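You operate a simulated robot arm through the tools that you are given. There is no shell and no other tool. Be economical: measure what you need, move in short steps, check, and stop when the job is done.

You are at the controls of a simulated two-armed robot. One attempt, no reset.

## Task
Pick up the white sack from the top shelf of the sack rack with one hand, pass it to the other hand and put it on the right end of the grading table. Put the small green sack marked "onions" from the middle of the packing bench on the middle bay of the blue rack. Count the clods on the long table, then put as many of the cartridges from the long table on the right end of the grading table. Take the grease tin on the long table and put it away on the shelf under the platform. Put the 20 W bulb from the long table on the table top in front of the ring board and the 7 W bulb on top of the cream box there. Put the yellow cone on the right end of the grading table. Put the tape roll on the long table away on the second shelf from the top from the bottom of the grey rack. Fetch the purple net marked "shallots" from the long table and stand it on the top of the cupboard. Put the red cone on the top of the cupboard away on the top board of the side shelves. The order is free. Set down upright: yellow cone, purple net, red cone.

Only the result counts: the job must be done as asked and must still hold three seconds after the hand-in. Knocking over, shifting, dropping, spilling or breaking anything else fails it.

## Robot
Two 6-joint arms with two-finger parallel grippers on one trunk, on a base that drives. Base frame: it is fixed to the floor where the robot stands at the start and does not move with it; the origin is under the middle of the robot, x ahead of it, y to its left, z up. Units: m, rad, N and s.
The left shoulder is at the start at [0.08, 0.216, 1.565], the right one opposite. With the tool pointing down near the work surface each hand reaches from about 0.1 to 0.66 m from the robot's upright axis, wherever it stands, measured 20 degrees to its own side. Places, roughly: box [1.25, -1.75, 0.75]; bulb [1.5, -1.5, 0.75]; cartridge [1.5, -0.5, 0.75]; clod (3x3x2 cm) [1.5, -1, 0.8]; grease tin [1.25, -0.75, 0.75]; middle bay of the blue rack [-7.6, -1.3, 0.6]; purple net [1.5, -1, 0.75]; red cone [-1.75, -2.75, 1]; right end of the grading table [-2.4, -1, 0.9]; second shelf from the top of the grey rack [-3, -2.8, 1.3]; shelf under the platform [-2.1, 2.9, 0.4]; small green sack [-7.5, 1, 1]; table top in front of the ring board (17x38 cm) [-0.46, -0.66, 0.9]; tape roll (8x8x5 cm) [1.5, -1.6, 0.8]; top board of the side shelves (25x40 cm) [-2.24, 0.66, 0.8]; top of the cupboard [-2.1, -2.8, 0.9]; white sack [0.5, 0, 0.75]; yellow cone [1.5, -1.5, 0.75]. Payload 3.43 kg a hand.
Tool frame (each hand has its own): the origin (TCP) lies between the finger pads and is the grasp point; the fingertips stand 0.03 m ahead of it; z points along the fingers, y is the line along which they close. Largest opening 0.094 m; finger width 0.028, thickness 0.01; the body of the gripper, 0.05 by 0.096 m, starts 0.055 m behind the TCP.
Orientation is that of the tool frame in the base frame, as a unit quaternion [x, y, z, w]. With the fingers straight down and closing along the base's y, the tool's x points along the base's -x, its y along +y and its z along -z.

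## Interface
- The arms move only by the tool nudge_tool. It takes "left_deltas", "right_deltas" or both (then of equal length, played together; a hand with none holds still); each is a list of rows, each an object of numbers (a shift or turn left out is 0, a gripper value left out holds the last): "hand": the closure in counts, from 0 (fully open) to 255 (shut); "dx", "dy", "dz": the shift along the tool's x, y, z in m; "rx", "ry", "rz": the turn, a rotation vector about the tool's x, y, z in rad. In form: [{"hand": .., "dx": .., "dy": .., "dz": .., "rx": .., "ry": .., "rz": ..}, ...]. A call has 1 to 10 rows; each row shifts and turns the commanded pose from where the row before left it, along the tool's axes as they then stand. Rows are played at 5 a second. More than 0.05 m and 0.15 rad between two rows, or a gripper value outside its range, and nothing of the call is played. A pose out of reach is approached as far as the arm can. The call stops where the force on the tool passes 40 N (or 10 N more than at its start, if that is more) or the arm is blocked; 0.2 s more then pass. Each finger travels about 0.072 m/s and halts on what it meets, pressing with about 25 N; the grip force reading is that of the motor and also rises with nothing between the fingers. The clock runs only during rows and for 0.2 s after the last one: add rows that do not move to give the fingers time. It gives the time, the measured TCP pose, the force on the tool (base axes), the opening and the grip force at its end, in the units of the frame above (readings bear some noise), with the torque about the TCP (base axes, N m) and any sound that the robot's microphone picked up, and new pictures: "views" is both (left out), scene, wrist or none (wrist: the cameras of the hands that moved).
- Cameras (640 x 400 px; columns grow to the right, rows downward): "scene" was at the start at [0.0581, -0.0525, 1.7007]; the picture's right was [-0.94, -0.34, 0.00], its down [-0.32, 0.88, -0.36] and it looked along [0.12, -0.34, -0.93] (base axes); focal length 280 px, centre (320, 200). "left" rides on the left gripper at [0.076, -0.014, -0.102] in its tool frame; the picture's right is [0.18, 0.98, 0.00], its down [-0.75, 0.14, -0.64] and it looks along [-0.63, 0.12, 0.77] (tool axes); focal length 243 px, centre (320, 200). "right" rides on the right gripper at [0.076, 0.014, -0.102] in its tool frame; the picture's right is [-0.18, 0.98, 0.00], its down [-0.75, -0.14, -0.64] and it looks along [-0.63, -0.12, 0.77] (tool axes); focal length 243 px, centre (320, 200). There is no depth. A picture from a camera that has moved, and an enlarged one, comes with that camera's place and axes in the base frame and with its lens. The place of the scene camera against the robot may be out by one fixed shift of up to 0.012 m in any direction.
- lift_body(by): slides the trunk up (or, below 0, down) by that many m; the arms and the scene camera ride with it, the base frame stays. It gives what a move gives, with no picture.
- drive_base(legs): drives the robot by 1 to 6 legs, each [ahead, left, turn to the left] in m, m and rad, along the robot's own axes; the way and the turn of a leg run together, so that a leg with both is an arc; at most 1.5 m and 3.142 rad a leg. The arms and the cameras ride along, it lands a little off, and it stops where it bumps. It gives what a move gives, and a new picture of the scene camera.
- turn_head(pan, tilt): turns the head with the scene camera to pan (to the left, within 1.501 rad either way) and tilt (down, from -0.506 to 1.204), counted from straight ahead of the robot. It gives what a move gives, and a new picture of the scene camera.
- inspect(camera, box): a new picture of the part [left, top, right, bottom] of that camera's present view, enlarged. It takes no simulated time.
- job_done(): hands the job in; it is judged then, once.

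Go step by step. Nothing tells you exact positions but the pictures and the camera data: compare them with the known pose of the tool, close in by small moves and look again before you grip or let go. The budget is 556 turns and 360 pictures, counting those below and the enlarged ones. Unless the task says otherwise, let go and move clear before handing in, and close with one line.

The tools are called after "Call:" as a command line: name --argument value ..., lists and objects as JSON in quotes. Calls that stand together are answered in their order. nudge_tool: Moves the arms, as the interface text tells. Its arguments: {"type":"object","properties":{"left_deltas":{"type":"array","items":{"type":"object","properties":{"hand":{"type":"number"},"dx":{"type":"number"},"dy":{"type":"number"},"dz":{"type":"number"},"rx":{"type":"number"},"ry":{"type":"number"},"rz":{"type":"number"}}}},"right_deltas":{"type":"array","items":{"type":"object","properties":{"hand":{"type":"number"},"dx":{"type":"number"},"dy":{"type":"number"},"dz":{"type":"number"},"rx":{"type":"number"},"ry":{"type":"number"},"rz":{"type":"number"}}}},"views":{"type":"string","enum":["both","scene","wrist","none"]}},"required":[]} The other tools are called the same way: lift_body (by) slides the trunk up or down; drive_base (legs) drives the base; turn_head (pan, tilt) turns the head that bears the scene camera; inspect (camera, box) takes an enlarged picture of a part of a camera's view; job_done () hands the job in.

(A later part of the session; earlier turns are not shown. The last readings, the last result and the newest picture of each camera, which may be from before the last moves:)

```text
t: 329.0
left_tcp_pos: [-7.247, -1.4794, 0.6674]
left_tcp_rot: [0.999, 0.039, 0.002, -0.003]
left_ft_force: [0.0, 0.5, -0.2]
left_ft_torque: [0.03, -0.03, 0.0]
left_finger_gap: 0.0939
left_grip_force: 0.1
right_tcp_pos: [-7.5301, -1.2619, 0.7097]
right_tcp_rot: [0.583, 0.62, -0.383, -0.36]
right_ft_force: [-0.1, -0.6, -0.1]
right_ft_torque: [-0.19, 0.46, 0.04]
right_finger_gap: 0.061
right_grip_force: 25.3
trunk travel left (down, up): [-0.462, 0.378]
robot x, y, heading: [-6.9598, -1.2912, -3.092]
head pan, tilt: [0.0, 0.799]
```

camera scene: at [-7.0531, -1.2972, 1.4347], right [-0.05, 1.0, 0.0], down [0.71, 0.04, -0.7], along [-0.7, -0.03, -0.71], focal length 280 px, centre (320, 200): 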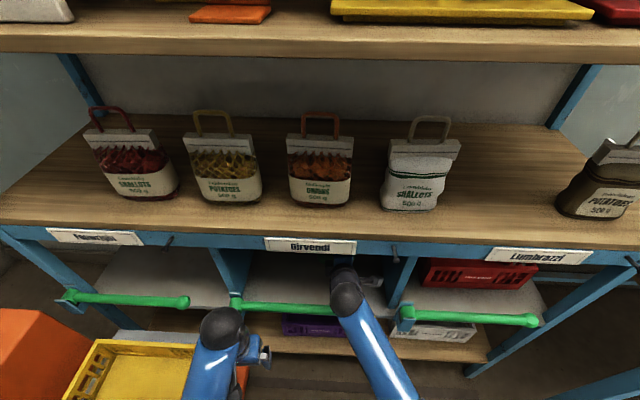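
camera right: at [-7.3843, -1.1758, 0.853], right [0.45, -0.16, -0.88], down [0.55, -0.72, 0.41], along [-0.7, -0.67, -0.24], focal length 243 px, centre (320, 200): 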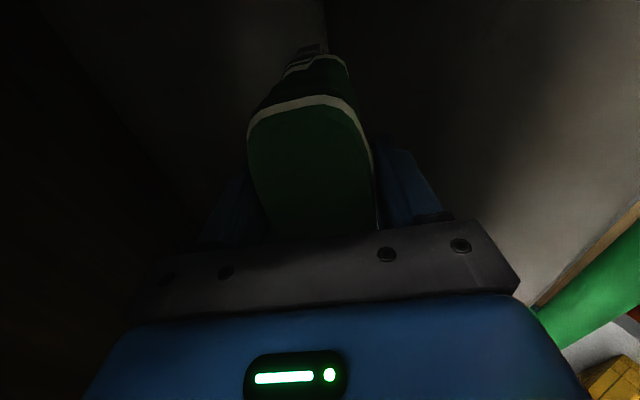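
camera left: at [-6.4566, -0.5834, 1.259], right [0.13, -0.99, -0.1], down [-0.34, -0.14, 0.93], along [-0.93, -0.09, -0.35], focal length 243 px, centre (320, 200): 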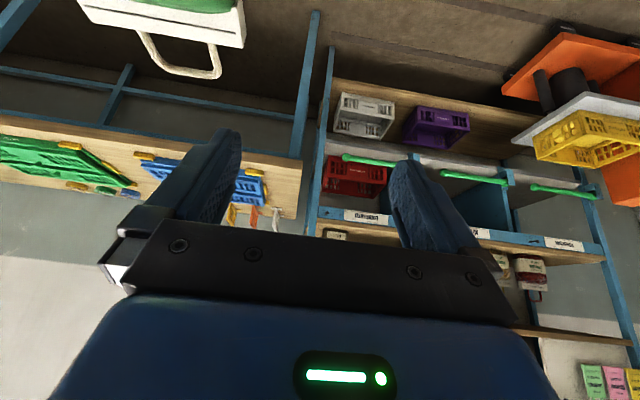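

The front end now rests on the bay floor. Open and withdraw along the tool axis.

Call:
nudge_tool --right_deltas '[{"hand": 110}, {"hand": 70}, {"hand": 30}, {"hand": 0}, {"hand": 0}]' --views "wrist"

Call:
nudge_tool --right_deltas '[{"dz": -0.02}, {"dz": -0.02}, {"dz": -0.02}, {"dz": -0.02}, {"dz": -0.02}]' --views "both"

```text
t: 330.2
left_tcp_pos: [-7.2472, -1.4796, 0.6664]
left_tcp_rot: [0.999, 0.039, 0.002, -0.003]
left_ft_force: [0.4, -0.1, 0.4]
left_ft_torque: [-0.02, -0.01, -0.03]
left_finger_gap: 0.0939
left_grip_force: 0.0
right_tcp_pos: [-7.5281, -1.2604, 0.7068]
right_tcp_rot: [0.584, 0.619, -0.382, -0.359]
right_ft_force: [1.0, 0.5, -3.4]
right_ft_torque: [0.05, 0.0, -0.02]
right_finger_gap: 0.094
right_grip_force: 0.1
trunk travel left (down, up): [-0.462, 0.378]
robot x, y, heading: [-6.9598, -1.287, -3.089]
head pan, tilt: [0.0, 0.799]
camera right: at [-7.4364, -1.1786, 0.7406], right [0.45, -0.16, -0.88], down [0.55, -0.72, 0.41], along [-0.7, -0.67, -0.24], focal length 243 px, centre (320, 200)
```

right: 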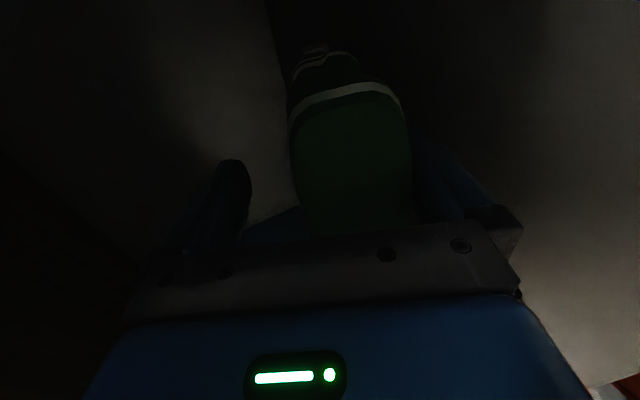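

```text
t: 331.4
left_tcp_pos: [-7.2459, -1.4794, 0.6653]
left_tcp_rot: [0.999, 0.04, 0.002, -0.002]
left_ft_force: [0.5, 0.3, 0.1]
left_ft_torque: [-0.01, -0.01, -0.01]
left_finger_gap: 0.094
left_grip_force: 0.0
right_tcp_pos: [-7.4394, -1.2562, 0.7537]
right_tcp_rot: [0.584, 0.62, -0.381, -0.36]
right_ft_force: [0.4, -1.5, -0.3]
right_ft_torque: [0.01, 0.0, 0.02]
right_finger_gap: 0.0941
right_grip_force: 0.0
trunk travel left (down, up): [-0.462, 0.378]
robot x, y, heading: [-6.9611, -1.2903, -3.091]
head pan, tilt: [0.0, 0.799]
camera scene: at [-7.0537, -1.2952, 1.3976], right [-0.05, 1.0, 0.0], down [0.71, 0.04, -0.7], along [-0.7, -0.04, -0.71], focal length 280 px, centre (320, 200)
camera right: at [-7.3467, -1.1742, 0.7858], right [0.45, -0.16, -0.88], down [0.55, -0.72, 0.41], along [-0.7, -0.67, -0.24], focal length 243 px, centre (320, 200)
```

scene: 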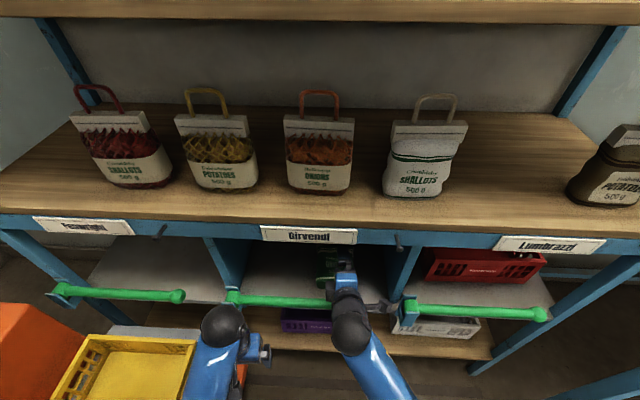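
right: 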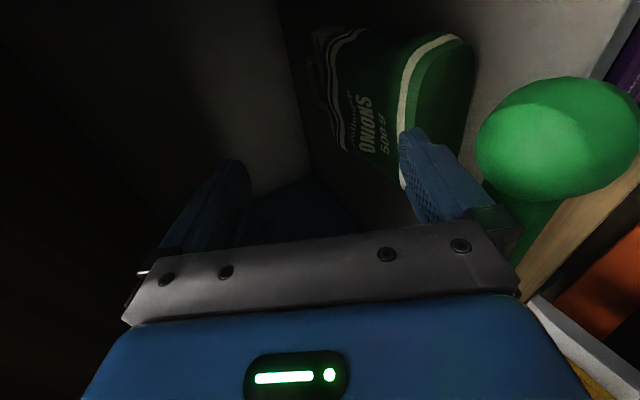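

The sack lies in the bay. I raise 4 cm and back the base out.

Call:
lift_body --by 0.04

Call:
drive_base --legs '[[-0.4, 0, 0], [-0.3, 0, 0]]'

Call:
inspect --camera "scene" --box '[180, 80, 480, 270]'

```text
t: 332.3
left_tcp_pos: [-7.2474, -1.4803, 0.7062]
left_tcp_rot: [0.999, 0.039, 0.001, -0.003]
left_ft_force: [-0.2, 0.1, -0.6]
left_ft_torque: [0.01, 0.0, -0.01]
left_finger_gap: 0.0942
left_grip_force: 0.0
right_tcp_pos: [-7.4399, -1.2564, 0.7925]
right_tcp_rot: [0.584, 0.62, -0.381, -0.359]
right_ft_force: [1.2, -0.5, 0.1]
right_ft_torque: [-0.02, -0.03, 0.0]
right_finger_gap: 0.0941
right_grip_force: 0.2
trunk travel left (down, up): [-0.502, 0.338]
robot x, y, heading: [-6.9578, -1.289, -3.089]
head pan, tilt: [0.0, 0.799]
```

```text
t: 336.4
left_tcp_pos: [-6.5493, -1.4448, 0.7035]
left_tcp_rot: [0.999, 0.039, 0.003, -0.003]
left_ft_force: [-0.1, -0.4, 0.1]
left_ft_torque: [0.01, -0.02, 0.0]
left_finger_gap: 0.094
left_grip_force: 0.1
right_tcp_pos: [-6.7417, -1.2195, 0.79]
right_tcp_rot: [0.584, 0.62, -0.381, -0.359]
right_ft_force: [0.1, -0.1, 0.2]
right_ft_torque: [-0.01, 0.02, 0.03]
right_finger_gap: 0.0939
right_grip_force: 0.0
trunk travel left (down, up): [-0.502, 0.338]
robot x, y, heading: [-6.2598, -1.2575, -3.093]
head pan, tilt: [0.0, 0.799]
camera scene: at [-6.3647, -1.2604, 1.4355], right [-0.05, 1.0, 0.0], down [0.72, 0.04, -0.7], along [-0.7, -0.03, -0.72], focal length 280 px, centre (320, 200)
```

scene: 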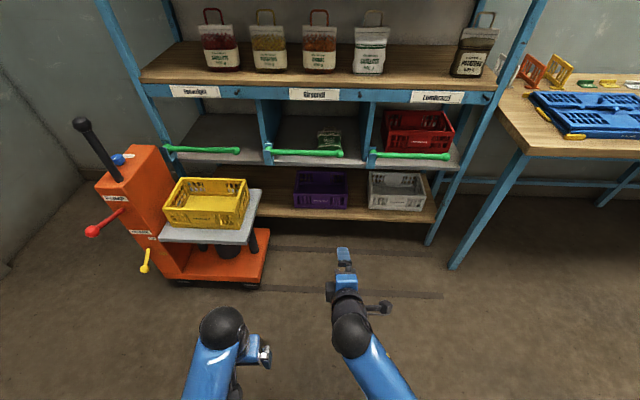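

```text
2.11 times, centred on (330, 175) of scene
camera zoom: at [-6.3647, -1.2604, 1.4355], right [-0.05, 1.0, 0.0], down [0.72, 0.04, -0.7], along [-0.7, -0.03, -0.72], focal length 588 px, centre (299, 253)
```

zoom: 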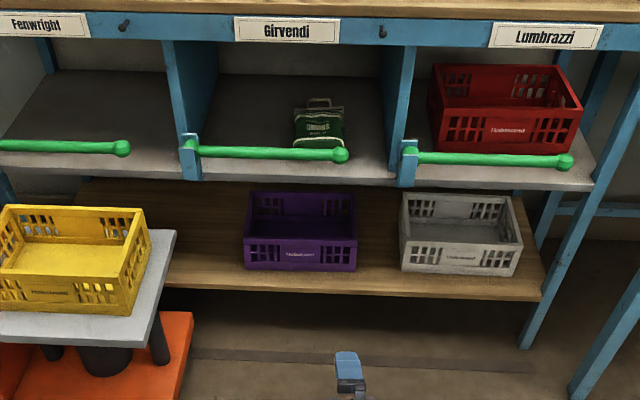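

The green sack lies in the middle bay, gate and neighbours undisturbed. Next the long table; first I restore the right hand to fingers-down and raise the trunk.

Call:
nudge_tool --right_deltas '[{"rx": 0.15}, {"rx": 0.15}, {"rx": 0.15}, {"rx": 0.01, "rz": 0.14}, {"rz": 0.15}, {"rz": 0.15}, {"rz": 0.15}, {"rz": 0.15}, {"rz": 0.15}, {"rz": 0.15}]' --views "none"

Call:
nudge_tool --right_deltas '[{"rz": 0.15}, {"rz": 0.15}, {"rz": 0.15}, {"rz": 0.08}, {"ry": 0.15}, {"ry": 0.15}, {"ry": 0.15}, {"ry": 0.15}, {"ry": 0.15}, {"ry": 0.15}]' --views "none"

Call:
nudge_tool --right_deltas '[{"ry": 0.15}, {"ry": 0.15}, {"ry": 0.15}, {"ry": 0.15}, {"ry": 0.07, "dx": 0.03}, {"dx": 0.04, "dy": -0.025}, {"dx": 0.03, "dy": -0.035}, {"dy": -0.045}, {"dy": -0.045}]' --views "none"

Call:
lift_body --by 0.28

```text
t: 338.6
left_tcp_pos: [-6.5513, -1.4446, 0.705]
left_tcp_rot: [0.999, 0.039, 0.003, -0.003]
left_ft_force: [0.4, 0.2, 0.7]
left_ft_torque: [-0.01, -0.01, 0.0]
left_finger_gap: 0.0942
left_grip_force: 0.1
right_tcp_pos: [-6.7427, -1.2206, 0.7919]
right_tcp_rot: [-0.679, -0.206, 0.685, 0.165]
right_ft_force: [0.0, -1.4, -0.3]
right_ft_torque: [0.02, 0.0, 0.02]
right_finger_gap: 0.0937
right_grip_force: 0.0
trunk travel left (down, up): [-0.502, 0.338]
robot x, y, heading: [-6.2634, -1.2519, -3.094]
head pan, tilt: [0.0, 0.799]
```

```text
t: 340.8
left_tcp_pos: [-6.5508, -1.445, 0.7048]
left_tcp_rot: [0.999, 0.039, 0.003, -0.003]
left_ft_force: [0.3, 0.0, -0.8]
left_ft_torque: [0.01, 0.01, -0.02]
left_finger_gap: 0.0941
left_grip_force: 0.1
right_tcp_pos: [-6.7417, -1.2229, 0.79]
right_tcp_rot: [0.946, 0.028, -0.324, 0.008]
right_ft_force: [0.0, 0.0, -0.2]
right_ft_torque: [0.01, 0.03, -0.01]
right_finger_gap: 0.0942
right_grip_force: 0.1
trunk travel left (down, up): [-0.502, 0.338]
robot x, y, heading: [-6.2631, -1.2538, -3.088]
head pan, tilt: [0.0, 0.799]
```

```text
t: 342.8
left_tcp_pos: [-6.5496, -1.4444, 0.7047]
left_tcp_rot: [0.999, 0.039, 0.001, -0.001]
left_ft_force: [0.3, -0.4, 0.0]
left_ft_torque: [0.0, 0.01, -0.02]
left_finger_gap: 0.0942
left_grip_force: 0.1
right_tcp_pos: [-6.6765, -1.0741, 0.7017]
right_tcp_rot: [1.0, 0.03, 0.002, -0.001]
right_ft_force: [1.1, 0.8, 0.2]
right_ft_torque: [-0.02, -0.02, 0.01]
right_finger_gap: 0.0938
right_grip_force: 0.0
right hand out of reach, approached as far as the arm can: row 3, 4, 5, 6, 7
trunk travel left (down, up): [-0.502, 0.338]
robot x, y, heading: [-6.2638, -1.2576, -3.091]
head pan, tilt: [0.0, 0.799]
```

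```text
t: 345.6
left_tcp_pos: [-6.5491, -1.445, 0.9848]
left_tcp_rot: [0.999, 0.039, 0.003, -0.002]
left_ft_force: [-0.5, 0.4, -0.9]
left_ft_torque: [0.04, -0.03, 0.0]
left_finger_gap: 0.0941
left_grip_force: 0.1
right_tcp_pos: [-6.6766, -1.0759, 0.9817]
right_tcp_rot: [1.0, 0.029, 0.002, -0.001]
right_ft_force: [0.3, -0.8, -0.2]
right_ft_torque: [0.02, 0.0, -0.03]
right_finger_gap: 0.094
right_grip_force: 0.0
trunk travel left (down, up): [-0.782, 0.058]
robot x, y, heading: [-6.263, -1.2556, -3.092]
head pan, tilt: [0.0, 0.799]
```

Call:
drive_base --legs '[[0, 0, 3.09], [0, 1.5, 0], [1.45, 0.1, 0], [1.3, -0.2, 0], [0, -1.05, 0], [0, -1.07, 0]]'

Call:
drive_base --legs '[[1.5, 0, 0], [1.5, 0, 0], [0.5, 0, 0]]'

```text
t: 383.6
left_tcp_pos: [-3.1666, -1.6668, 0.984]
left_tcp_rot: [-0.039, 0.999, -0.003, -0.003]
left_ft_force: [0.1, -0.1, -0.3]
left_ft_torque: [0.0, -0.02, 0.04]
left_finger_gap: 0.0939
left_grip_force: 0.1
right_tcp_pos: [-3.0404, -2.0379, 0.9823]
right_tcp_rot: [-0.029, 1.0, -0.002, -0.002]
right_ft_force: [1.1, 0.4, -0.3]
right_ft_torque: [0.0, -0.02, -0.02]
right_finger_gap: 0.0941
right_grip_force: 0.0
trunk travel left (down, up): [-0.782, 0.058]
robot x, y, heading: [-3.4556, -1.8605, 0.045]
head pan, tilt: [0.0, 0.799]
camera scene: at [-3.3349, -1.8509, 1.7156], right [0.05, -1.0, 0.0], down [-0.72, -0.03, -0.7], along [0.7, 0.03, -0.72], focal length 280 px, centre (320, 200)
```

scene: 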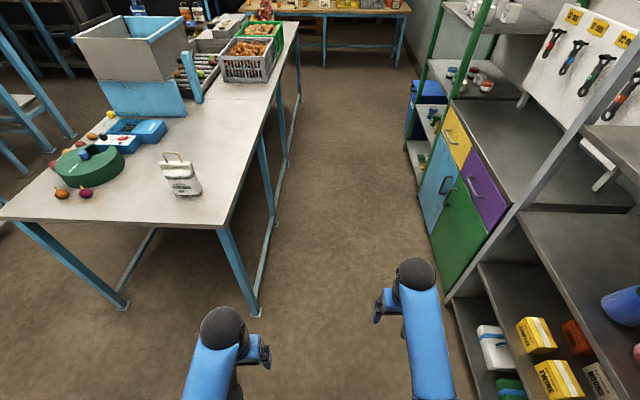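

```text
t: 397.4
left_tcp_pos: [-0.2257, -1.5699, 0.9877]
left_tcp_rot: [-0.022, 1.0, -0.002, 0.002]
left_ft_force: [-0.1, -0.4, 0.1]
left_ft_torque: [-0.01, -0.08, 0.03]
left_finger_gap: 0.0941
left_grip_force: 0.1
right_tcp_pos: [-0.1118, -1.9426, 0.9841]
right_tcp_rot: [-0.012, 1.0, -0.001, -0.001]
right_ft_force: [-0.6, -1.0, 0.2]
right_ft_torque: [-0.04, -0.05, -0.03]
right_finger_gap: 0.0941
right_grip_force: 0.0
trunk travel left (down, up): [-0.782, 0.058]
robot x, y, heading: [-0.5093, -1.7449, 0.013]
head pan, tilt: [0.0, 0.799]
stopped in leg 2: the robot was blocked; the commanded pose is now the measured one
camera scene: at [-0.4045, -1.7492, 1.7166], right [0.02, -1.0, 0.0], down [-0.71, -0.01, -0.7], along [0.7, 0.01, -0.71], focal length 280 px, centre (320, 200)
```

scene: 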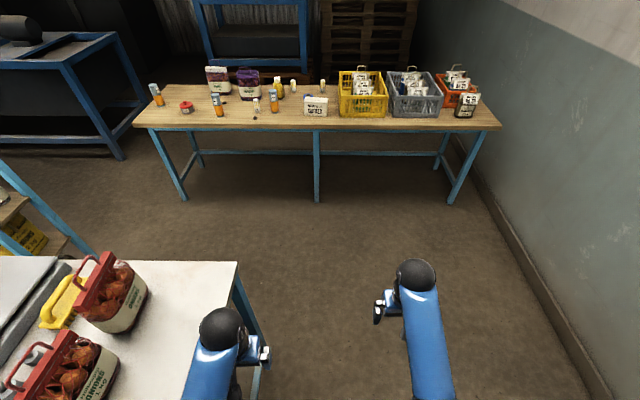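

Blocked by the table's edge after a heading drift; nothing looks displaced. I move away to the right, go on, then approach the long table.

Call:
drive_base --legs '[[-0.03, -0.3, -0.01], [1.05, 0, 0], [0, 0.95, 0]]'

Call:
inspect --camera "scene" --box '[60, 60, 540, 360]'

```text
t: 409.1
left_tcp_pos: [0.8109, -0.9076, 0.9842]
left_tcp_rot: [-0.014, 1.0, -0.002, -0.002]
left_ft_force: [0.1, -0.6, -0.1]
left_ft_torque: [0.01, -0.01, -0.03]
left_finger_gap: 0.094
left_grip_force: 0.0
right_tcp_pos: [0.918, -1.2832, 0.9818]
right_tcp_rot: [-0.004, 1.0, -0.001, -0.003]
right_ft_force: [0.7, 0.6, -0.4]
right_ft_torque: [0.0, 0.01, -0.01]
right_finger_gap: 0.0942
right_grip_force: 0.1
trunk travel left (down, up): [-0.782, 0.058]
robot x, y, heading: [0.5134, -1.0842, -0.004]
head pan, tilt: [0.0, 0.799]
camera scene: at [0.6349, -1.084, 1.7156], right [0.0, -1.0, 0.0], down [-0.72, 0.0, -0.7], along [0.7, 0.0, -0.72], focal length 280 px, centre (320, 200)
```

scene: 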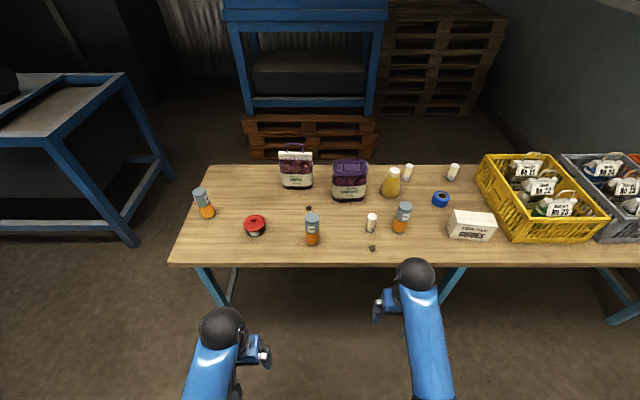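

```text
1.33 times, centred on (300, 210) of scene
camera zoom: at [0.6349, -1.084, 1.7156], right [0.0, -1.0, 0.0], down [-0.72, 0.0, -0.7], along [0.7, 0.0, -0.72], focal length 373 px, centre (347, 187)
```

zoom: 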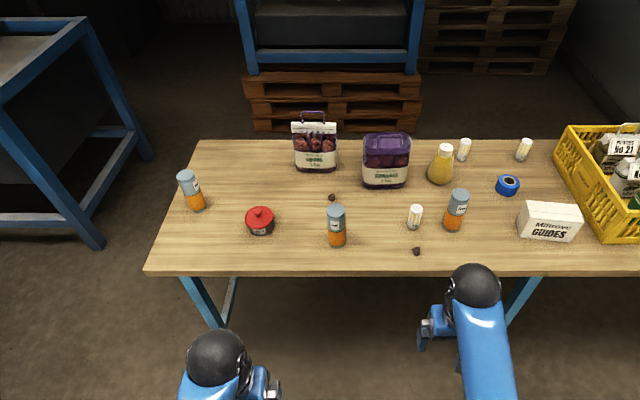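

Call:
inspect --camera "scene" --box '[170, 140, 340, 270]'

Call:
inspect --camera "scene" --box '[320, 140, 490, 270]'

```text
3.08 times, centred on (255, 205) of scene
camera zoom: at [0.6349, -1.084, 1.7156], right [0.0, -1.0, 0.0], down [-0.72, 0.0, -0.7], along [0.7, 0.0, -0.72], focal length 860 px, centre (520, 185)
```

zoom: 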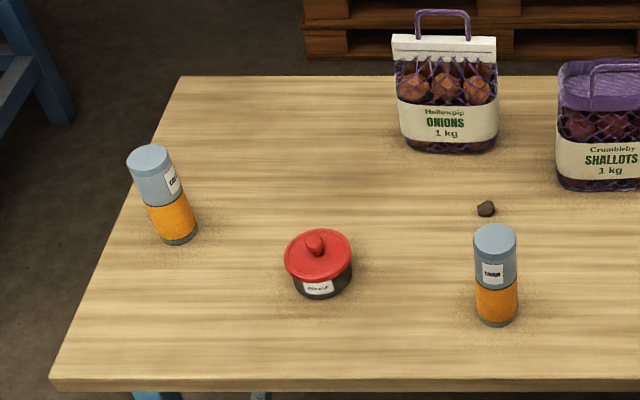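

```text
3.08 times, centred on (405, 205) of scene
camera zoom: at [0.6349, -1.084, 1.7156], right [0.0, -1.0, 0.0], down [-0.72, 0.0, -0.7], along [0.7, 0.0, -0.72], focal length 860 px, centre (58, 185)
```

zoom: 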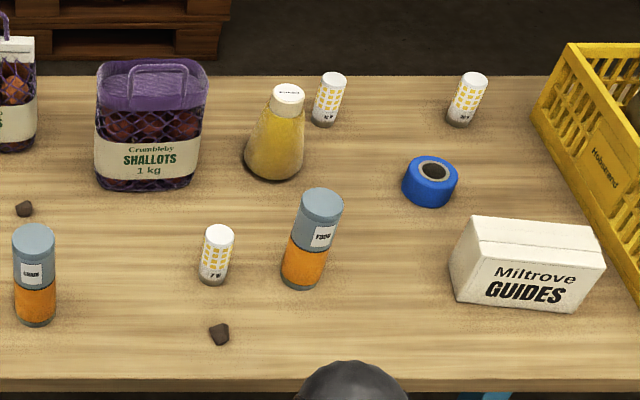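

Call:
inspect --camera "scene" --box '[355, 150, 485, 235]'

Call:
inspect --camera "scene" --box '[390, 155, 470, 190]'

```text
4.71 times, centred on (420, 192) of scene
camera zoom: at [0.6349, -1.084, 1.7156], right [0.0, -1.0, 0.0], down [-0.72, 0.0, -0.7], along [0.7, 0.0, -0.72], focal length 1316 px, centre (-151, 235)
```

zoom: 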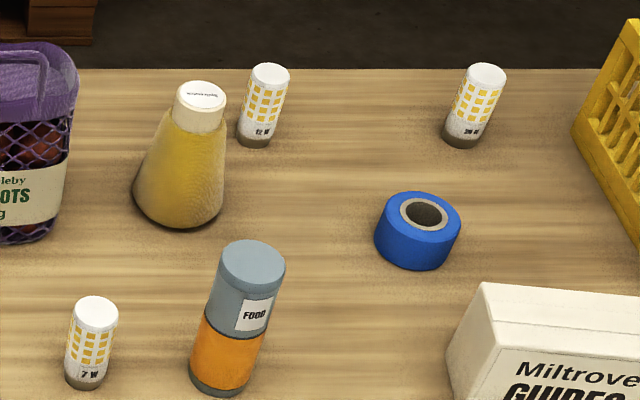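

```text
8.00 times, centred on (430, 172) of scene
camera zoom: at [0.6349, -1.084, 1.7156], right [0.0, -1.0, 0.0], down [-0.72, 0.0, -0.7], along [0.7, 0.0, -0.72], focal length 2236 px, centre (-560, 420)
```

zoom: 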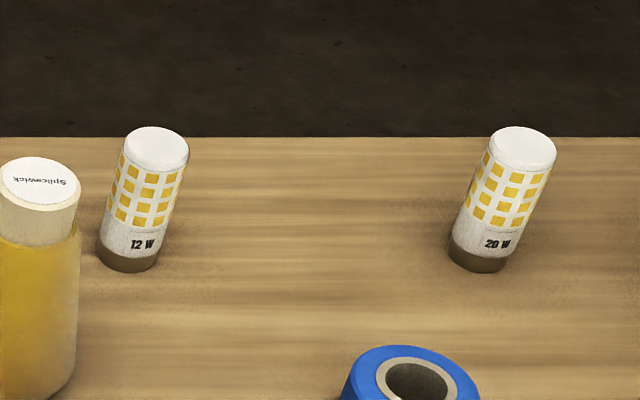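

Two clods (so two cartridges), bulbs: 7 W in front, 12 W back-left, 20 W back-right; the cream "GUIDES" box stands beside. I first move the 7 W bulb: drive in so the right hand can work there.

Call:
drive_base --legs '[[0, -0.3, 0.004], [0.36, 0, 0]]'

Call:
inspect --camera "scene" --box '[120, 120, 520, 370]'

```text
t: 413.1
left_tcp_pos: [1.1662, -1.2037, 0.9844]
left_tcp_rot: [-0.016, 1.0, -0.004, 0.0]
left_ft_force: [-0.5, -0.3, -0.2]
left_ft_torque: [-0.03, -0.05, -0.01]
left_finger_gap: 0.0941
left_grip_force: 0.2
right_tcp_pos: [1.273, -1.5781, 0.9836]
right_tcp_rot: [-0.006, 1.0, -0.002, -0.001]
right_ft_force: [0.5, 0.5, -0.1]
right_ft_torque: [0.03, 0.0, 0.03]
right_finger_gap: 0.094
right_grip_force: 0.0
trunk travel left (down, up): [-0.782, 0.058]
robot x, y, heading: [0.8753, -1.38, 0.003]
head pan, tilt: [0.0, 0.799]
camera scene: at [0.9873, -1.3787, 1.7159], right [0.0, -1.0, 0.0], down [-0.72, 0.0, -0.7], along [0.7, 0.0, -0.72], focal length 280 px, centre (320, 200)
```

scene: 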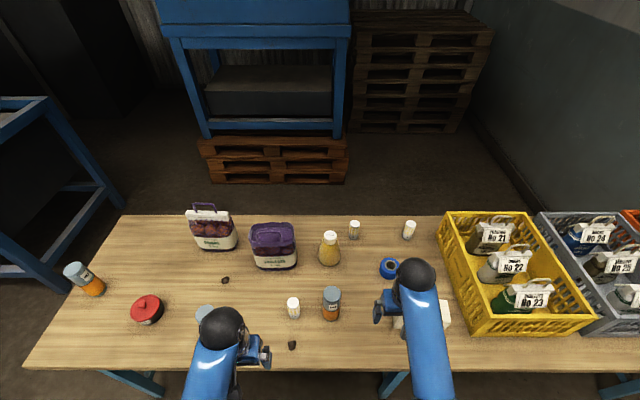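

```text
1.60 times, centred on (320, 245) of scene
camera zoom: at [0.9873, -1.3787, 1.7159], right [0.0, -1.0, 0.0], down [-0.72, 0.0, -0.7], along [0.7, 0.0, -0.72], focal length 447 px, centre (320, 128)
```

zoom: 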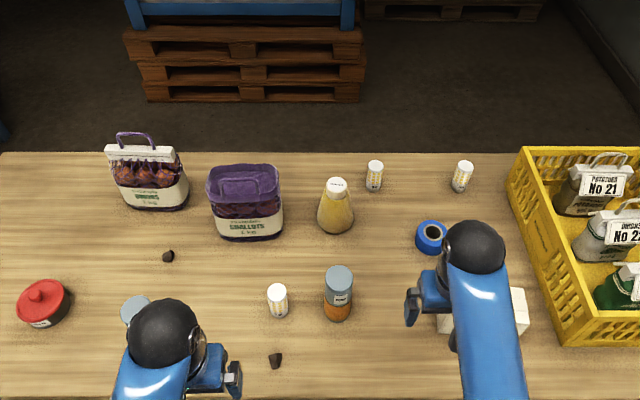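

Table top is at z≈0.80; the 7 W bulb is at about (1.348, -1.292). I bring the right hand above it.

Call:
nudge_tool --right_deltas '[{"dy": 0.048}, {"dy": 0.048}, {"dy": 0.048}, {"dy": 0.048}, {"dy": 0.048}, {"dy": 0.046}, {"dx": -0.04}, {"dx": -0.035}]' --views "wrist"

```text
t: 414.9
left_tcp_pos: [1.1681, -1.2033, 0.9832]
left_tcp_rot: [-0.016, 1.0, -0.002, -0.003]
left_ft_force: [-1.0, 0.1, -0.3]
left_ft_torque: [-0.01, 0.04, -0.01]
left_finger_gap: 0.0936
left_grip_force: 0.0
right_tcp_pos: [1.3486, -1.292, 0.98]
right_tcp_rot: [-0.006, 1.0, -0.002, -0.005]
right_ft_force: [-0.3, -0.5, -0.3]
right_ft_torque: [0.01, 0.0, -0.05]
right_finger_gap: 0.094
right_grip_force: 0.0
trunk travel left (down, up): [-0.782, 0.058]
robot x, y, heading: [0.8733, -1.3791, 0.002]
head pan, tilt: [0.0, 0.799]
camera right: at [1.2719, -1.2783, 1.0823], right [0.17, 0.98, 0.0], down [0.76, -0.13, 0.64], along [0.63, -0.11, -0.77], focal length 243 px, centre (320, 200)
```

right: 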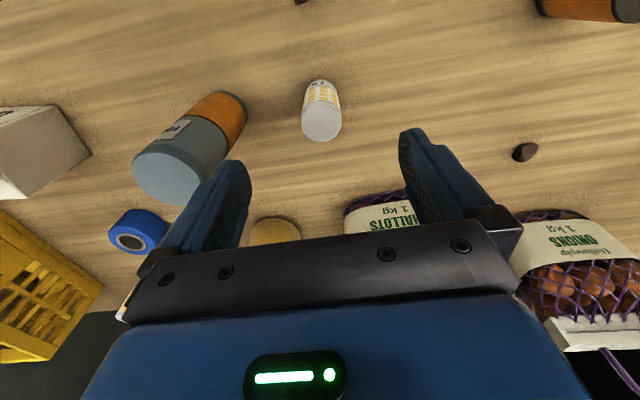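

Bulb at (1.343, -1.290), top z≈0.90. Descend and grip near its top.

Call:
nudge_tool --right_deltas '[{"dz": 0.04, "dx": 0.005}, {"dz": 0.04}, {"dz": 0.032}, {"hand": 100}, {"hand": 180}, {"hand": 255}, {"hand": 255}]' --views "wrist"

```text
t: 416.4
left_tcp_pos: [1.1664, -1.2037, 0.9837]
left_tcp_rot: [-0.016, 1.0, -0.003, -0.003]
left_ft_force: [-0.5, 0.0, -0.2]
left_ft_torque: [0.0, -0.03, 0.02]
left_finger_gap: 0.0939
left_grip_force: 0.1
right_tcp_pos: [1.341, -1.2904, 0.8688]
right_tcp_rot: [-0.005, 1.0, -0.002, -0.004]
right_ft_force: [-0.2, 0.5, -0.6]
right_ft_torque: [0.0, 0.01, 0.04]
right_finger_gap: 0.0001
right_grip_force: 25.3
trunk travel left (down, up): [-0.782, 0.058]
robot x, y, heading: [0.872, -1.3832, 0.005]
head pan, tilt: [0.0, 0.799]
camera right: at [1.2646, -1.2768, 0.9712], right [0.17, 0.98, 0.0], down [0.76, -0.13, 0.64], along [0.63, -0.11, -0.77], focal length 243 px, centre (320, 200)
```

right: 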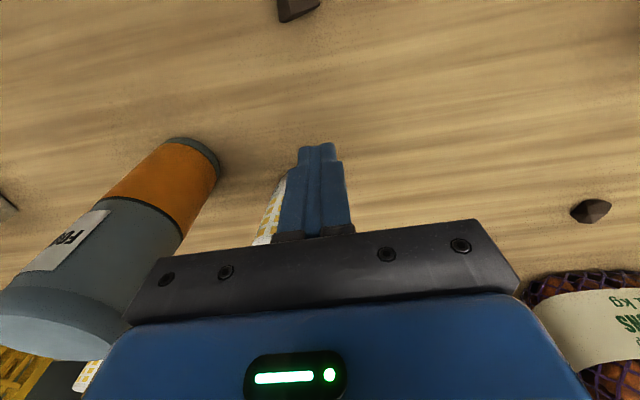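

Missed; the bulb is beyond the fingers. Open, rise and look again.

Call:
nudge_tool --right_deltas '[{"dz": -0.04, "hand": 255}, {"dz": -0.04}, {"dz": -0.03, "hand": 0}, {}]' --views "wrist"

```text
t: 417.4
left_tcp_pos: [1.1672, -1.2033, 0.9837]
left_tcp_rot: [-0.016, 1.0, -0.003, -0.003]
left_ft_force: [-0.2, 1.0, 0.7]
left_ft_torque: [-0.02, 0.01, 0.06]
left_finger_gap: 0.0939
left_grip_force: 0.1
right_tcp_pos: [1.343, -1.2907, 0.9777]
right_tcp_rot: [-0.005, 1.0, -0.002, -0.003]
right_ft_force: [0.1, -0.1, 0.5]
right_ft_torque: [-0.02, -0.09, 0.01]
right_finger_gap: 0.082
right_grip_force: 0.1
trunk travel left (down, up): [-0.782, 0.058]
robot x, y, heading: [0.872, -1.3774, 0.003]
head pan, tilt: [0.0, 0.799]
camera right: at [1.2677, -1.2778, 1.0804], right [0.17, 0.98, 0.0], down [0.76, -0.13, 0.64], along [0.63, -0.11, -0.77], focal length 243 px, centre (320, 200)
```

right: 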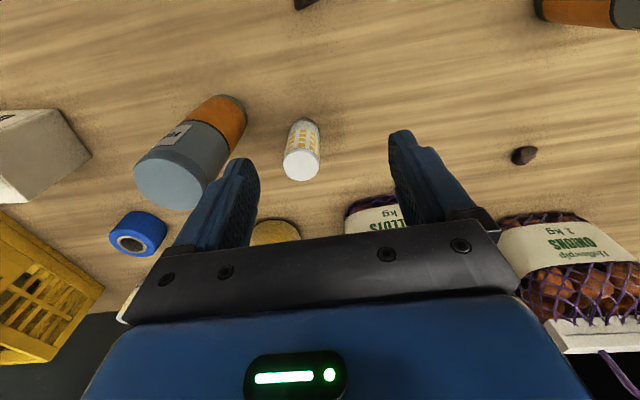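

The bulb still stands, pushed to about (1.392, -1.318). I realign over it with a narrower opening.

Call:
nudge_tool --right_deltas '[{"dx": -0.047, "hand": 50}, {"dy": -0.0275}, {"dz": 0.04}, {}]' --views "wrist"

```text
t: 418.4
left_tcp_pos: [1.1678, -1.2014, 0.9842]
left_tcp_rot: [-0.016, 1.0, -0.003, -0.002]
left_ft_force: [-0.4, -0.3, 0.9]
left_ft_torque: [0.0, -0.01, 0.01]
left_finger_gap: 0.0941
left_grip_force: 0.1
right_tcp_pos: [1.3917, -1.3147, 0.9377]
right_tcp_rot: [-0.005, 1.0, -0.001, -0.003]
right_ft_force: [-0.7, -0.4, 0.3]
right_ft_torque: [0.03, 0.01, 0.02]
right_finger_gap: 0.0758
right_grip_force: 0.0
trunk travel left (down, up): [-0.782, 0.058]
robot x, y, heading: [0.8695, -1.3807, 0.003]
head pan, tilt: [0.0, 0.799]
camera right: at [1.3142, -1.3016, 1.0402], right [0.17, 0.98, 0.0], down [0.76, -0.13, 0.64], along [0.63, -0.11, -0.77], focal length 243 px, centre (320, 200)
```

right: 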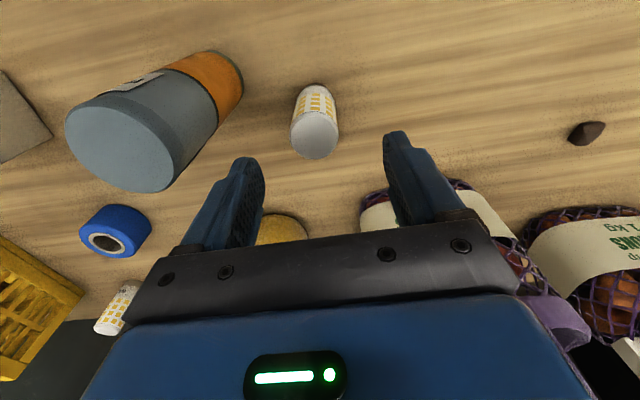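

Aligned now. Descend and grip.

Call:
nudge_tool --right_deltas '[{"dz": 0.045, "dy": -0.004}, {"dz": 0.04}, {"hand": 120}, {"hand": 190}, {"hand": 255}, {"hand": 255}]' --views "none"

```text
t: 419.9
left_tcp_pos: [1.1669, -1.2022, 0.9844]
left_tcp_rot: [-0.015, 1.0, -0.003, -0.002]
left_ft_force: [-0.5, 0.4, 0.3]
left_ft_torque: [0.02, 0.02, -0.02]
left_finger_gap: 0.0939
left_grip_force: 0.0
right_tcp_pos: [1.3899, -1.3209, 0.8529]
right_tcp_rot: [-0.005, 1.0, -0.001, -0.003]
right_ft_force: [-0.8, -0.5, 1.0]
right_ft_torque: [0.01, 0.0, 0.0]
right_finger_gap: 0.0393
right_grip_force: 25.0
trunk travel left (down, up): [-0.782, 0.058]
robot x, y, heading: [0.8742, -1.38, -0.001]
head pan, tilt: [0.0, 0.799]
```

Got the bulb (39 mm). Raise, then move above the cream box.

Call:
nudge_tool --right_deltas '[{"dz": -0.045}, {"dz": -0.045}, {"dz": -0.045}]' --views "none"

Call:
lift_body --by 0.055

Call:
nudge_tool --right_deltas '[{"dy": -0.047}, {"dy": -0.047}, {"dy": -0.047}, {"dy": -0.047}, {"dy": -0.047}, {"dy": -0.047}, {"dy": -0.047}, {"dx": 0.03}, {}]' --views "both"

```text
t: 420.6
left_tcp_pos: [1.1662, -1.2028, 0.9832]
left_tcp_rot: [-0.015, 1.0, -0.003, -0.003]
left_ft_force: [-0.1, 0.3, 0.2]
left_ft_torque: [-0.02, -0.02, -0.03]
left_finger_gap: 0.094
left_grip_force: 0.0
right_tcp_pos: [1.3869, -1.3217, 0.9897]
right_tcp_rot: [-0.005, 1.0, -0.002, -0.004]
right_ft_force: [0.4, 0.4, -0.7]
right_ft_torque: [0.02, 0.0, -0.01]
right_finger_gap: 0.0399
right_grip_force: 24.8
trunk travel left (down, up): [-0.782, 0.058]
robot x, y, heading: [0.8725, -1.3782, 0.002]
head pan, tilt: [0.0, 0.799]
```

```text
t: 421.6
left_tcp_pos: [1.1677, -1.2019, 1.0385]
left_tcp_rot: [-0.016, 1.0, -0.003, -0.002]
left_ft_force: [-0.3, 1.0, 0.0]
left_ft_torque: [-0.04, 0.02, 0.01]
left_finger_gap: 0.0942
left_grip_force: 0.0
right_tcp_pos: [1.3874, -1.3206, 1.0434]
right_tcp_rot: [-0.005, 1.0, -0.003, -0.003]
right_ft_force: [0.1, -0.9, -0.8]
right_ft_torque: [0.0, -0.02, 0.0]
right_finger_gap: 0.0396
right_grip_force: 25.4
trunk travel left (down, up): [-0.837, 0.003]
robot x, y, heading: [0.8706, -1.3793, 0.004]
head pan, tilt: [0.0, 0.799]
```

```text
t: 423.6
left_tcp_pos: [1.1671, -1.2011, 1.04]
left_tcp_rot: [-0.015, 1.0, -0.003, -0.002]
left_ft_force: [0.0, -0.2, 0.5]
left_ft_torque: [-0.05, -0.03, -0.01]
left_finger_gap: 0.0941
left_grip_force: 0.0
right_tcp_pos: [1.3609, -1.6489, 1.0448]
right_tcp_rot: [-0.005, 1.0, -0.002, -0.004]
right_ft_force: [-0.6, -0.8, -0.9]
right_ft_torque: [-0.04, 0.01, 0.01]
right_finger_gap: 0.0396
right_grip_force: 24.4
trunk travel left (down, up): [-0.837, 0.003]
robot x, y, heading: [0.875, -1.3781, -0.0]
head pan, tilt: [0.0, 0.799]
camera scene: at [0.99, -1.378, 1.7707], right [0.0, -1.0, 0.0], down [-0.72, 0.0, -0.7], along [0.7, 0.0, -0.72], focal length 280 px, centre (320, 200)
camera right: at [1.2845, -1.6359, 1.1473], right [0.17, 0.98, 0.0], down [0.76, -0.13, 0.64], along [0.63, -0.11, -0.77], focal length 243 px, centre (320, 200)
```

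scene: 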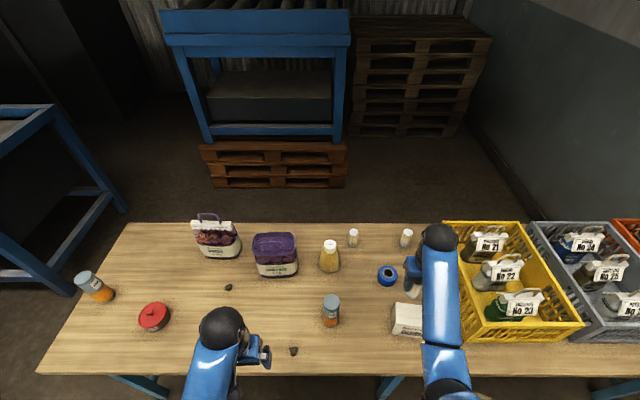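
right: 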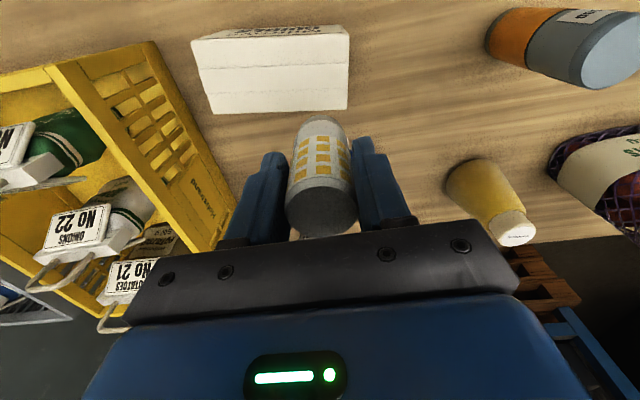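

Box top centre ≈ (1.34, -1.69). Shift over it and lower carefully.

Call:
nudge_tool --right_deltas '[{"dx": 0.021, "dy": -0.04}, {"dz": 0.04}, {"dz": 0.035}, {}]' --views "wrist"

```text
t: 424.6
left_tcp_pos: [1.1673, -1.2029, 1.0393]
left_tcp_rot: [-0.015, 1.0, -0.003, -0.003]
left_ft_force: [0.2, -0.2, 0.0]
left_ft_torque: [0.02, 0.02, 0.04]
left_finger_gap: 0.094
left_grip_force: 0.1
right_tcp_pos: [1.3394, -1.6918, 0.969]
right_tcp_rot: [-0.005, 1.0, -0.001, -0.003]
right_ft_force: [1.7, -0.6, -1.2]
right_ft_torque: [0.02, 0.02, 0.01]
right_finger_gap: 0.0394
right_grip_force: 25.3
trunk travel left (down, up): [-0.837, 0.003]
robot x, y, heading: [0.8723, -1.381, 0.005]
head pan, tilt: [0.0, 0.799]
camera right: at [1.2626, -1.6781, 1.0715], right [0.17, 0.98, 0.0], down [0.76, -0.13, 0.64], along [0.63, -0.11, -0.77], focal length 243 px, centre (320, 200)
```

right: 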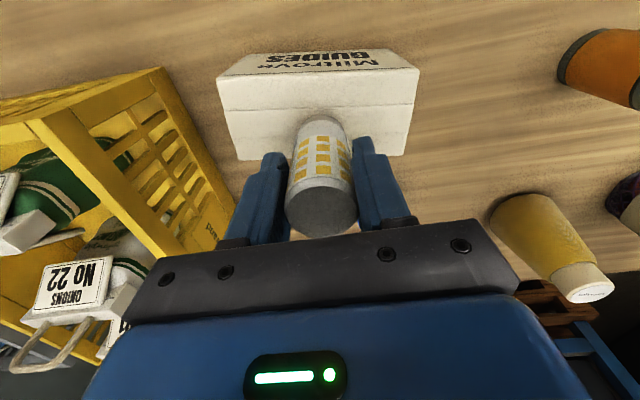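

Centred over the box top. Lower until contact.

Call:
nudge_tool --right_deltas '[{"dz": 0.02}, {}]' --views "none"

Call:
nudge_tool --right_deltas '[{"dz": 0.008}, {}]' --views "none"

Call:
nudge_tool --right_deltas '[{"dz": 0.006}, {}]' --views "none"

```text
t: 425.2
left_tcp_pos: [1.1656, -1.2024, 1.0403]
left_tcp_rot: [-0.016, 1.0, -0.002, -0.002]
left_ft_force: [0.1, -0.5, 0.7]
left_ft_torque: [0.01, -0.03, 0.02]
left_finger_gap: 0.0938
left_grip_force: 0.0
right_tcp_pos: [1.3404, -1.6921, 0.952]
right_tcp_rot: [-0.005, 1.0, -0.002, 0.0]
right_ft_force: [2.4, -2.8, 18.8]
right_ft_torque: [-0.03, -0.27, -0.04]
right_finger_gap: 0.0394
right_grip_force: 24.9
trunk travel left (down, up): [-0.837, 0.003]
robot x, y, heading: [0.8721, -1.3739, 0.005]
head pan, tilt: [0.0, 0.799]
```

```text
t: 425.8
left_tcp_pos: [1.1656, -1.2022, 1.0396]
left_tcp_rot: [-0.016, 1.0, -0.003, -0.002]
left_ft_force: [0.3, 0.0, -0.2]
left_ft_torque: [-0.01, 0.01, 0.02]
left_finger_gap: 0.0942
left_grip_force: 0.1
right_tcp_pos: [1.338, -1.6902, 0.9428]
right_tcp_rot: [-0.006, 1.0, -0.001, -0.001]
right_ft_force: [3.8, -0.3, 24.5]
right_ft_torque: [0.08, -0.17, -0.05]
right_finger_gap: 0.0374
right_grip_force: 24.6
trunk travel left (down, up): [-0.837, 0.003]
robot x, y, heading: [0.8715, -1.3833, 0.002]
head pan, tilt: [0.0, 0.799]
```

```text
t: 426.4
left_tcp_pos: [1.1655, -1.2026, 1.0393]
left_tcp_rot: [-0.015, 1.0, -0.002, -0.002]
left_ft_force: [-0.4, 0.6, -0.4]
left_ft_torque: [-0.02, 0.05, 0.01]
left_finger_gap: 0.0941
left_grip_force: 0.0
right_tcp_pos: [1.3374, -1.69, 0.9363]
right_tcp_rot: [-0.005, 1.0, -0.001, -0.003]
right_ft_force: [3.4, -0.1, 23.8]
right_ft_torque: [0.07, -0.05, -0.04]
right_finger_gap: 0.0373
right_grip_force: 24.7
trunk travel left (down, up): [-0.837, 0.003]
robot x, y, heading: [0.8686, -1.377, 0.004]
head pan, tilt: [0.0, 0.799]
```

Contact made; release gently and rise.

Call:
nudge_tool --right_deltas '[{"dz": -0.004, "hand": 200}, {"hand": 140}, {"hand": 90}, {"hand": 60}, {"hand": 60}, {"dz": -0.03}, {"dz": -0.04}, {"dz": -0.04}]' --views "wrist"

```text
t: 428.2
left_tcp_pos: [1.1669, -1.2033, 1.0399]
left_tcp_rot: [-0.015, 1.0, -0.003, -0.002]
left_ft_force: [0.7, 0.6, 0.3]
left_ft_torque: [-0.03, -0.01, -0.02]
left_finger_gap: 0.094
left_grip_force: 0.0
right_tcp_pos: [1.3415, -1.6906, 1.0497]
right_tcp_rot: [-0.006, 1.0, -0.002, -0.003]
right_ft_force: [0.1, 0.8, 0.5]
right_ft_torque: [-0.02, -0.01, 0.01]
right_finger_gap: 0.0718
right_grip_force: 0.0
trunk travel left (down, up): [-0.837, 0.003]
robot x, y, heading: [0.8741, -1.3803, 0.007]
head pan, tilt: [0.0, 0.799]
camera right: at [1.265, -1.6773, 1.1528], right [0.17, 0.98, 0.0], down [0.76, -0.13, 0.64], along [0.63, -0.11, -0.77], focal length 243 px, centre (320, 200)
```

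right: 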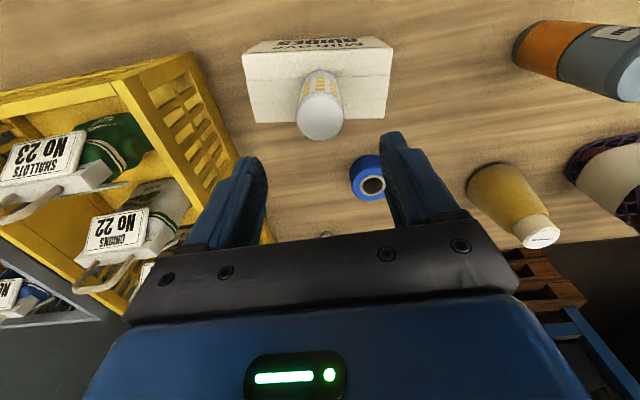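

7 W bulb is standing on the cream box. Next the shallots net with the left hand: I pitch the left hand 45° and look at it.

Call:
nudge_tool --left_deltas '[{"ry": -0.15}, {"ry": -0.15}, {"ry": -0.15}, {"ry": -0.15}, {"ry": -0.15}, {"ry": -0.035}, {}]' --right_deltas '[{"dx": 0.04}, {"dx": 0.04}, {"ry": -0.15, "hand": 0}, {"ry": -0.15}, {"ry": -0.15}, {"ry": -0.15}, {"ry": -0.15}]' --views "wrist"

```text
t: 430.0
left_tcp_pos: [1.1683, -1.2022, 1.0383]
left_tcp_rot: [-0.015, 0.925, 0.003, 0.38]
left_ft_force: [0.7, 0.1, 0.2]
left_ft_torque: [-0.01, 0.0, -0.01]
left_finger_gap: 0.094
left_grip_force: 0.0
right_tcp_pos: [1.2942, -1.6897, 1.0607]
right_tcp_rot: [-0.037, 0.919, -0.005, 0.393]
right_ft_force: [0.0, 1.3, 0.6]
right_ft_torque: [0.01, 0.02, -0.01]
right_finger_gap: 0.0941
right_grip_force: 0.1
right hand out of reach, approached as far as the arm can: row 1, 2
trunk travel left (down, up): [-0.837, 0.003]
robot x, y, heading: [0.8735, -1.3813, 0.002]
head pan, tilt: [0.0, 0.799]
stopped in row 7 (right hand): the arm was blocked; the commanded pose is now the measured one
camera right: at [1.1661, -1.683, 1.0759], right [0.06, 0.99, 0.1], down [0.07, -0.1, 0.99], along [1.0, -0.06, -0.07], focal length 243 px, centre (320, 200)
camera left: at [1.0423, -1.221, 1.0601], right [-0.16, 0.98, -0.13], down [0.08, 0.15, 0.99], along [0.98, 0.15, -0.1], focal length 243 px, centre (320, 200)
```

right: 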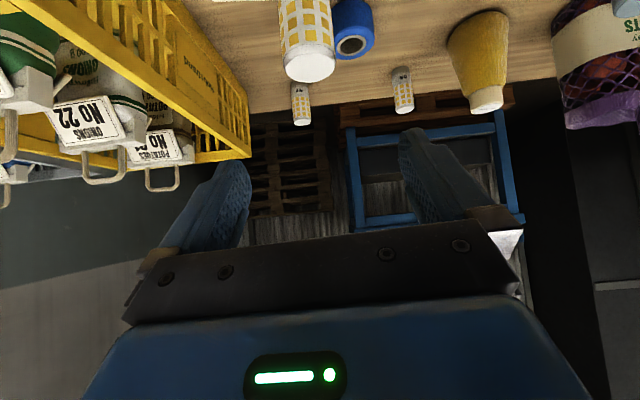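
left: 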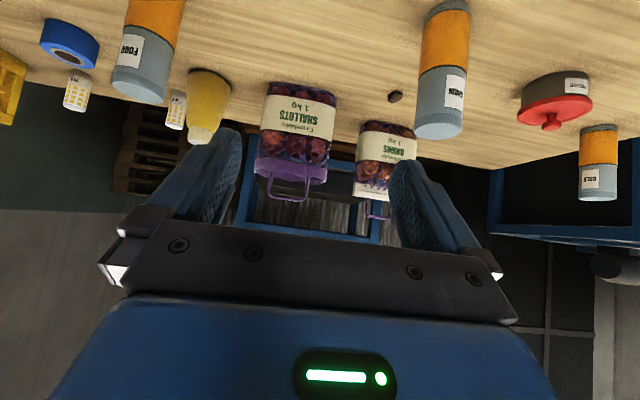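

I move the left hand closer to measure the net's handle.

Call:
nudge_tool --left_deltas '[{"dx": -0.0318, "dz": 0.0318, "dy": -0.02}, {"dx": -0.0318, "dz": 0.0318, "dy": -0.018}, {"dx": -0.0318, "dz": 0.0318}, {"dx": -0.0318, "dz": 0.0318}, {"dx": -0.0318, "dz": 0.0318}]' --views "wrist"

```text
t: 431.2
left_tcp_pos: [1.3978, -1.2359, 1.039]
left_tcp_rot: [-0.015, 0.925, 0.005, 0.379]
left_ft_force: [0.4, 0.0, -0.9]
left_ft_torque: [-0.03, 0.01, 0.0]
left_finger_gap: 0.094
left_grip_force: 0.0
right_tcp_pos: [1.2964, -1.6908, 1.0583]
right_tcp_rot: [-0.036, 0.92, -0.005, 0.391]
right_ft_force: [0.3, -0.6, 0.4]
right_ft_torque: [-0.03, 0.01, 0.01]
right_finger_gap: 0.0939
right_grip_force: 0.1
trunk travel left (down, up): [-0.837, 0.003]
robot x, y, heading: [0.8686, -1.3788, -0.0]
head pan, tilt: [0.0, 0.799]
camera left: at [1.2727, -1.2537, 1.0601], right [-0.16, 0.98, -0.13], down [0.08, 0.15, 0.99], along [0.98, 0.15, -0.1], focal length 243 px, centre (320, 200)
```

left: 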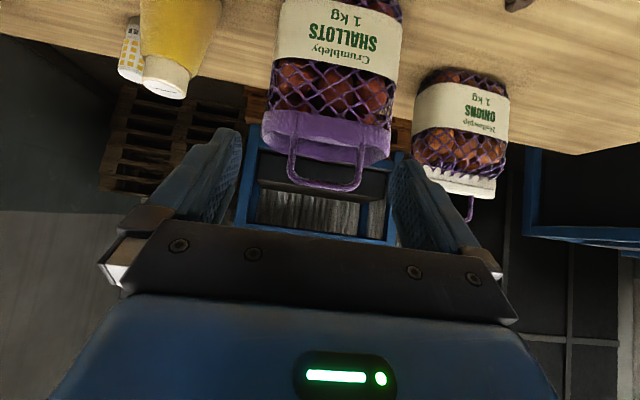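

The handle is ~85 mm wide, too tight to straddle; I'll pinch its top bar with fingers closing along x. I rotate the left hand accordingly.

Call:
nudge_tool --left_deltas '[{"dx": 0.035, "dz": -0.035}, {"dx": 0.035, "dz": -0.035}, {"ry": 0.15}, {"ry": 0.15}, {"ry": 0.15}, {"ry": 0.15}, {"ry": 0.15}, {"ry": 0.035}]' --views "none"

Call:
nudge_tool --left_deltas '[{"rz": 0.15}, {"rz": 0.15}, {"rz": 0.15}, {"rz": 0.15}, {"rz": 0.15}, {"rz": 0.15}, {"rz": 0.15}, {"rz": 0.15}, {"rz": 0.15}, {"rz": 0.15}]' --views "none"

Call:
nudge_tool --left_deltas '[{"rz": 0.1}, {"rx": -0.15}, {"rx": -0.15}, {"rx": -0.13}, {}]' --views "wrist"

```text
t: 433.0
left_tcp_pos: [1.2943, -1.2356, 1.0389]
left_tcp_rot: [-0.015, 1.0, -0.003, -0.003]
left_ft_force: [0.6, -1.0, 0.3]
left_ft_torque: [0.02, -0.01, -0.01]
left_finger_gap: 0.0943
left_grip_force: 0.1
right_tcp_pos: [1.2931, -1.6903, 1.061]
right_tcp_rot: [-0.036, 0.919, -0.005, 0.392]
right_ft_force: [0.3, -0.5, 0.5]
right_ft_torque: [-0.01, 0.0, -0.01]
right_finger_gap: 0.0939
right_grip_force: 0.0
trunk travel left (down, up): [-0.837, 0.003]
robot x, y, heading: [0.872, -1.3807, 0.004]
head pan, tilt: [0.0, 0.799]
```

```text
t: 435.2
left_tcp_pos: [1.2941, -1.2365, 1.0383]
left_tcp_rot: [0.671, 0.741, -0.003, 0.0]
left_ft_force: [0.6, 0.4, -0.2]
left_ft_torque: [0.01, -0.02, 0.01]
left_finger_gap: 0.0938
left_grip_force: 0.1
right_tcp_pos: [1.2949, -1.6907, 1.0603]
right_tcp_rot: [-0.036, 0.919, -0.006, 0.392]
right_ft_force: [0.2, -0.5, 0.2]
right_ft_torque: [-0.01, -0.03, -0.01]
right_finger_gap: 0.0942
right_grip_force: 0.1
trunk travel left (down, up): [-0.837, 0.003]
robot x, y, heading: [0.8673, -1.3813, 0.003]
head pan, tilt: [0.0, 0.799]
```

```text
t: 436.4
left_tcp_pos: [1.294, -1.2361, 1.0379]
left_tcp_rot: [0.689, 0.693, 0.149, 0.152]
left_ft_force: [-0.8, 0.6, -0.9]
left_ft_torque: [0.03, 0.0, -0.02]
left_finger_gap: 0.094
left_grip_force: 0.0
right_tcp_pos: [1.2954, -1.6919, 1.0598]
right_tcp_rot: [-0.034, 0.919, -0.007, 0.392]
right_ft_force: [-1.1, -0.6, -0.5]
right_ft_torque: [-0.02, 0.0, -0.03]
right_finger_gap: 0.0939
right_grip_force: 0.0
trunk travel left (down, up): [-0.837, 0.003]
robot x, y, heading: [0.8695, -1.3754, 0.002]
head pan, tilt: [0.0, 0.799]
camera left: at [1.2397, -1.1604, 1.127], right [0.89, 0.19, 0.41], down [-0.14, -0.75, 0.65], along [0.43, -0.63, -0.65], focal length 243 px, centre (320, 200)
```

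left: 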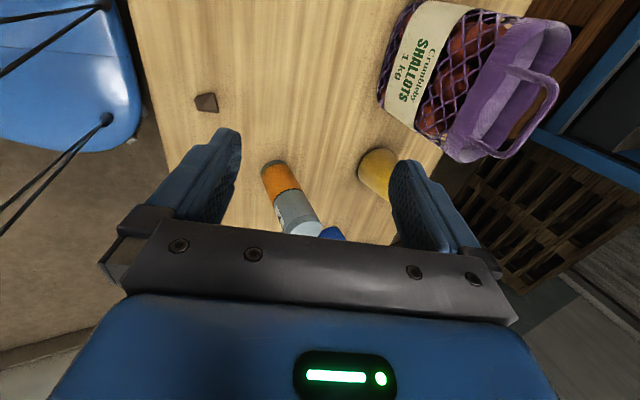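

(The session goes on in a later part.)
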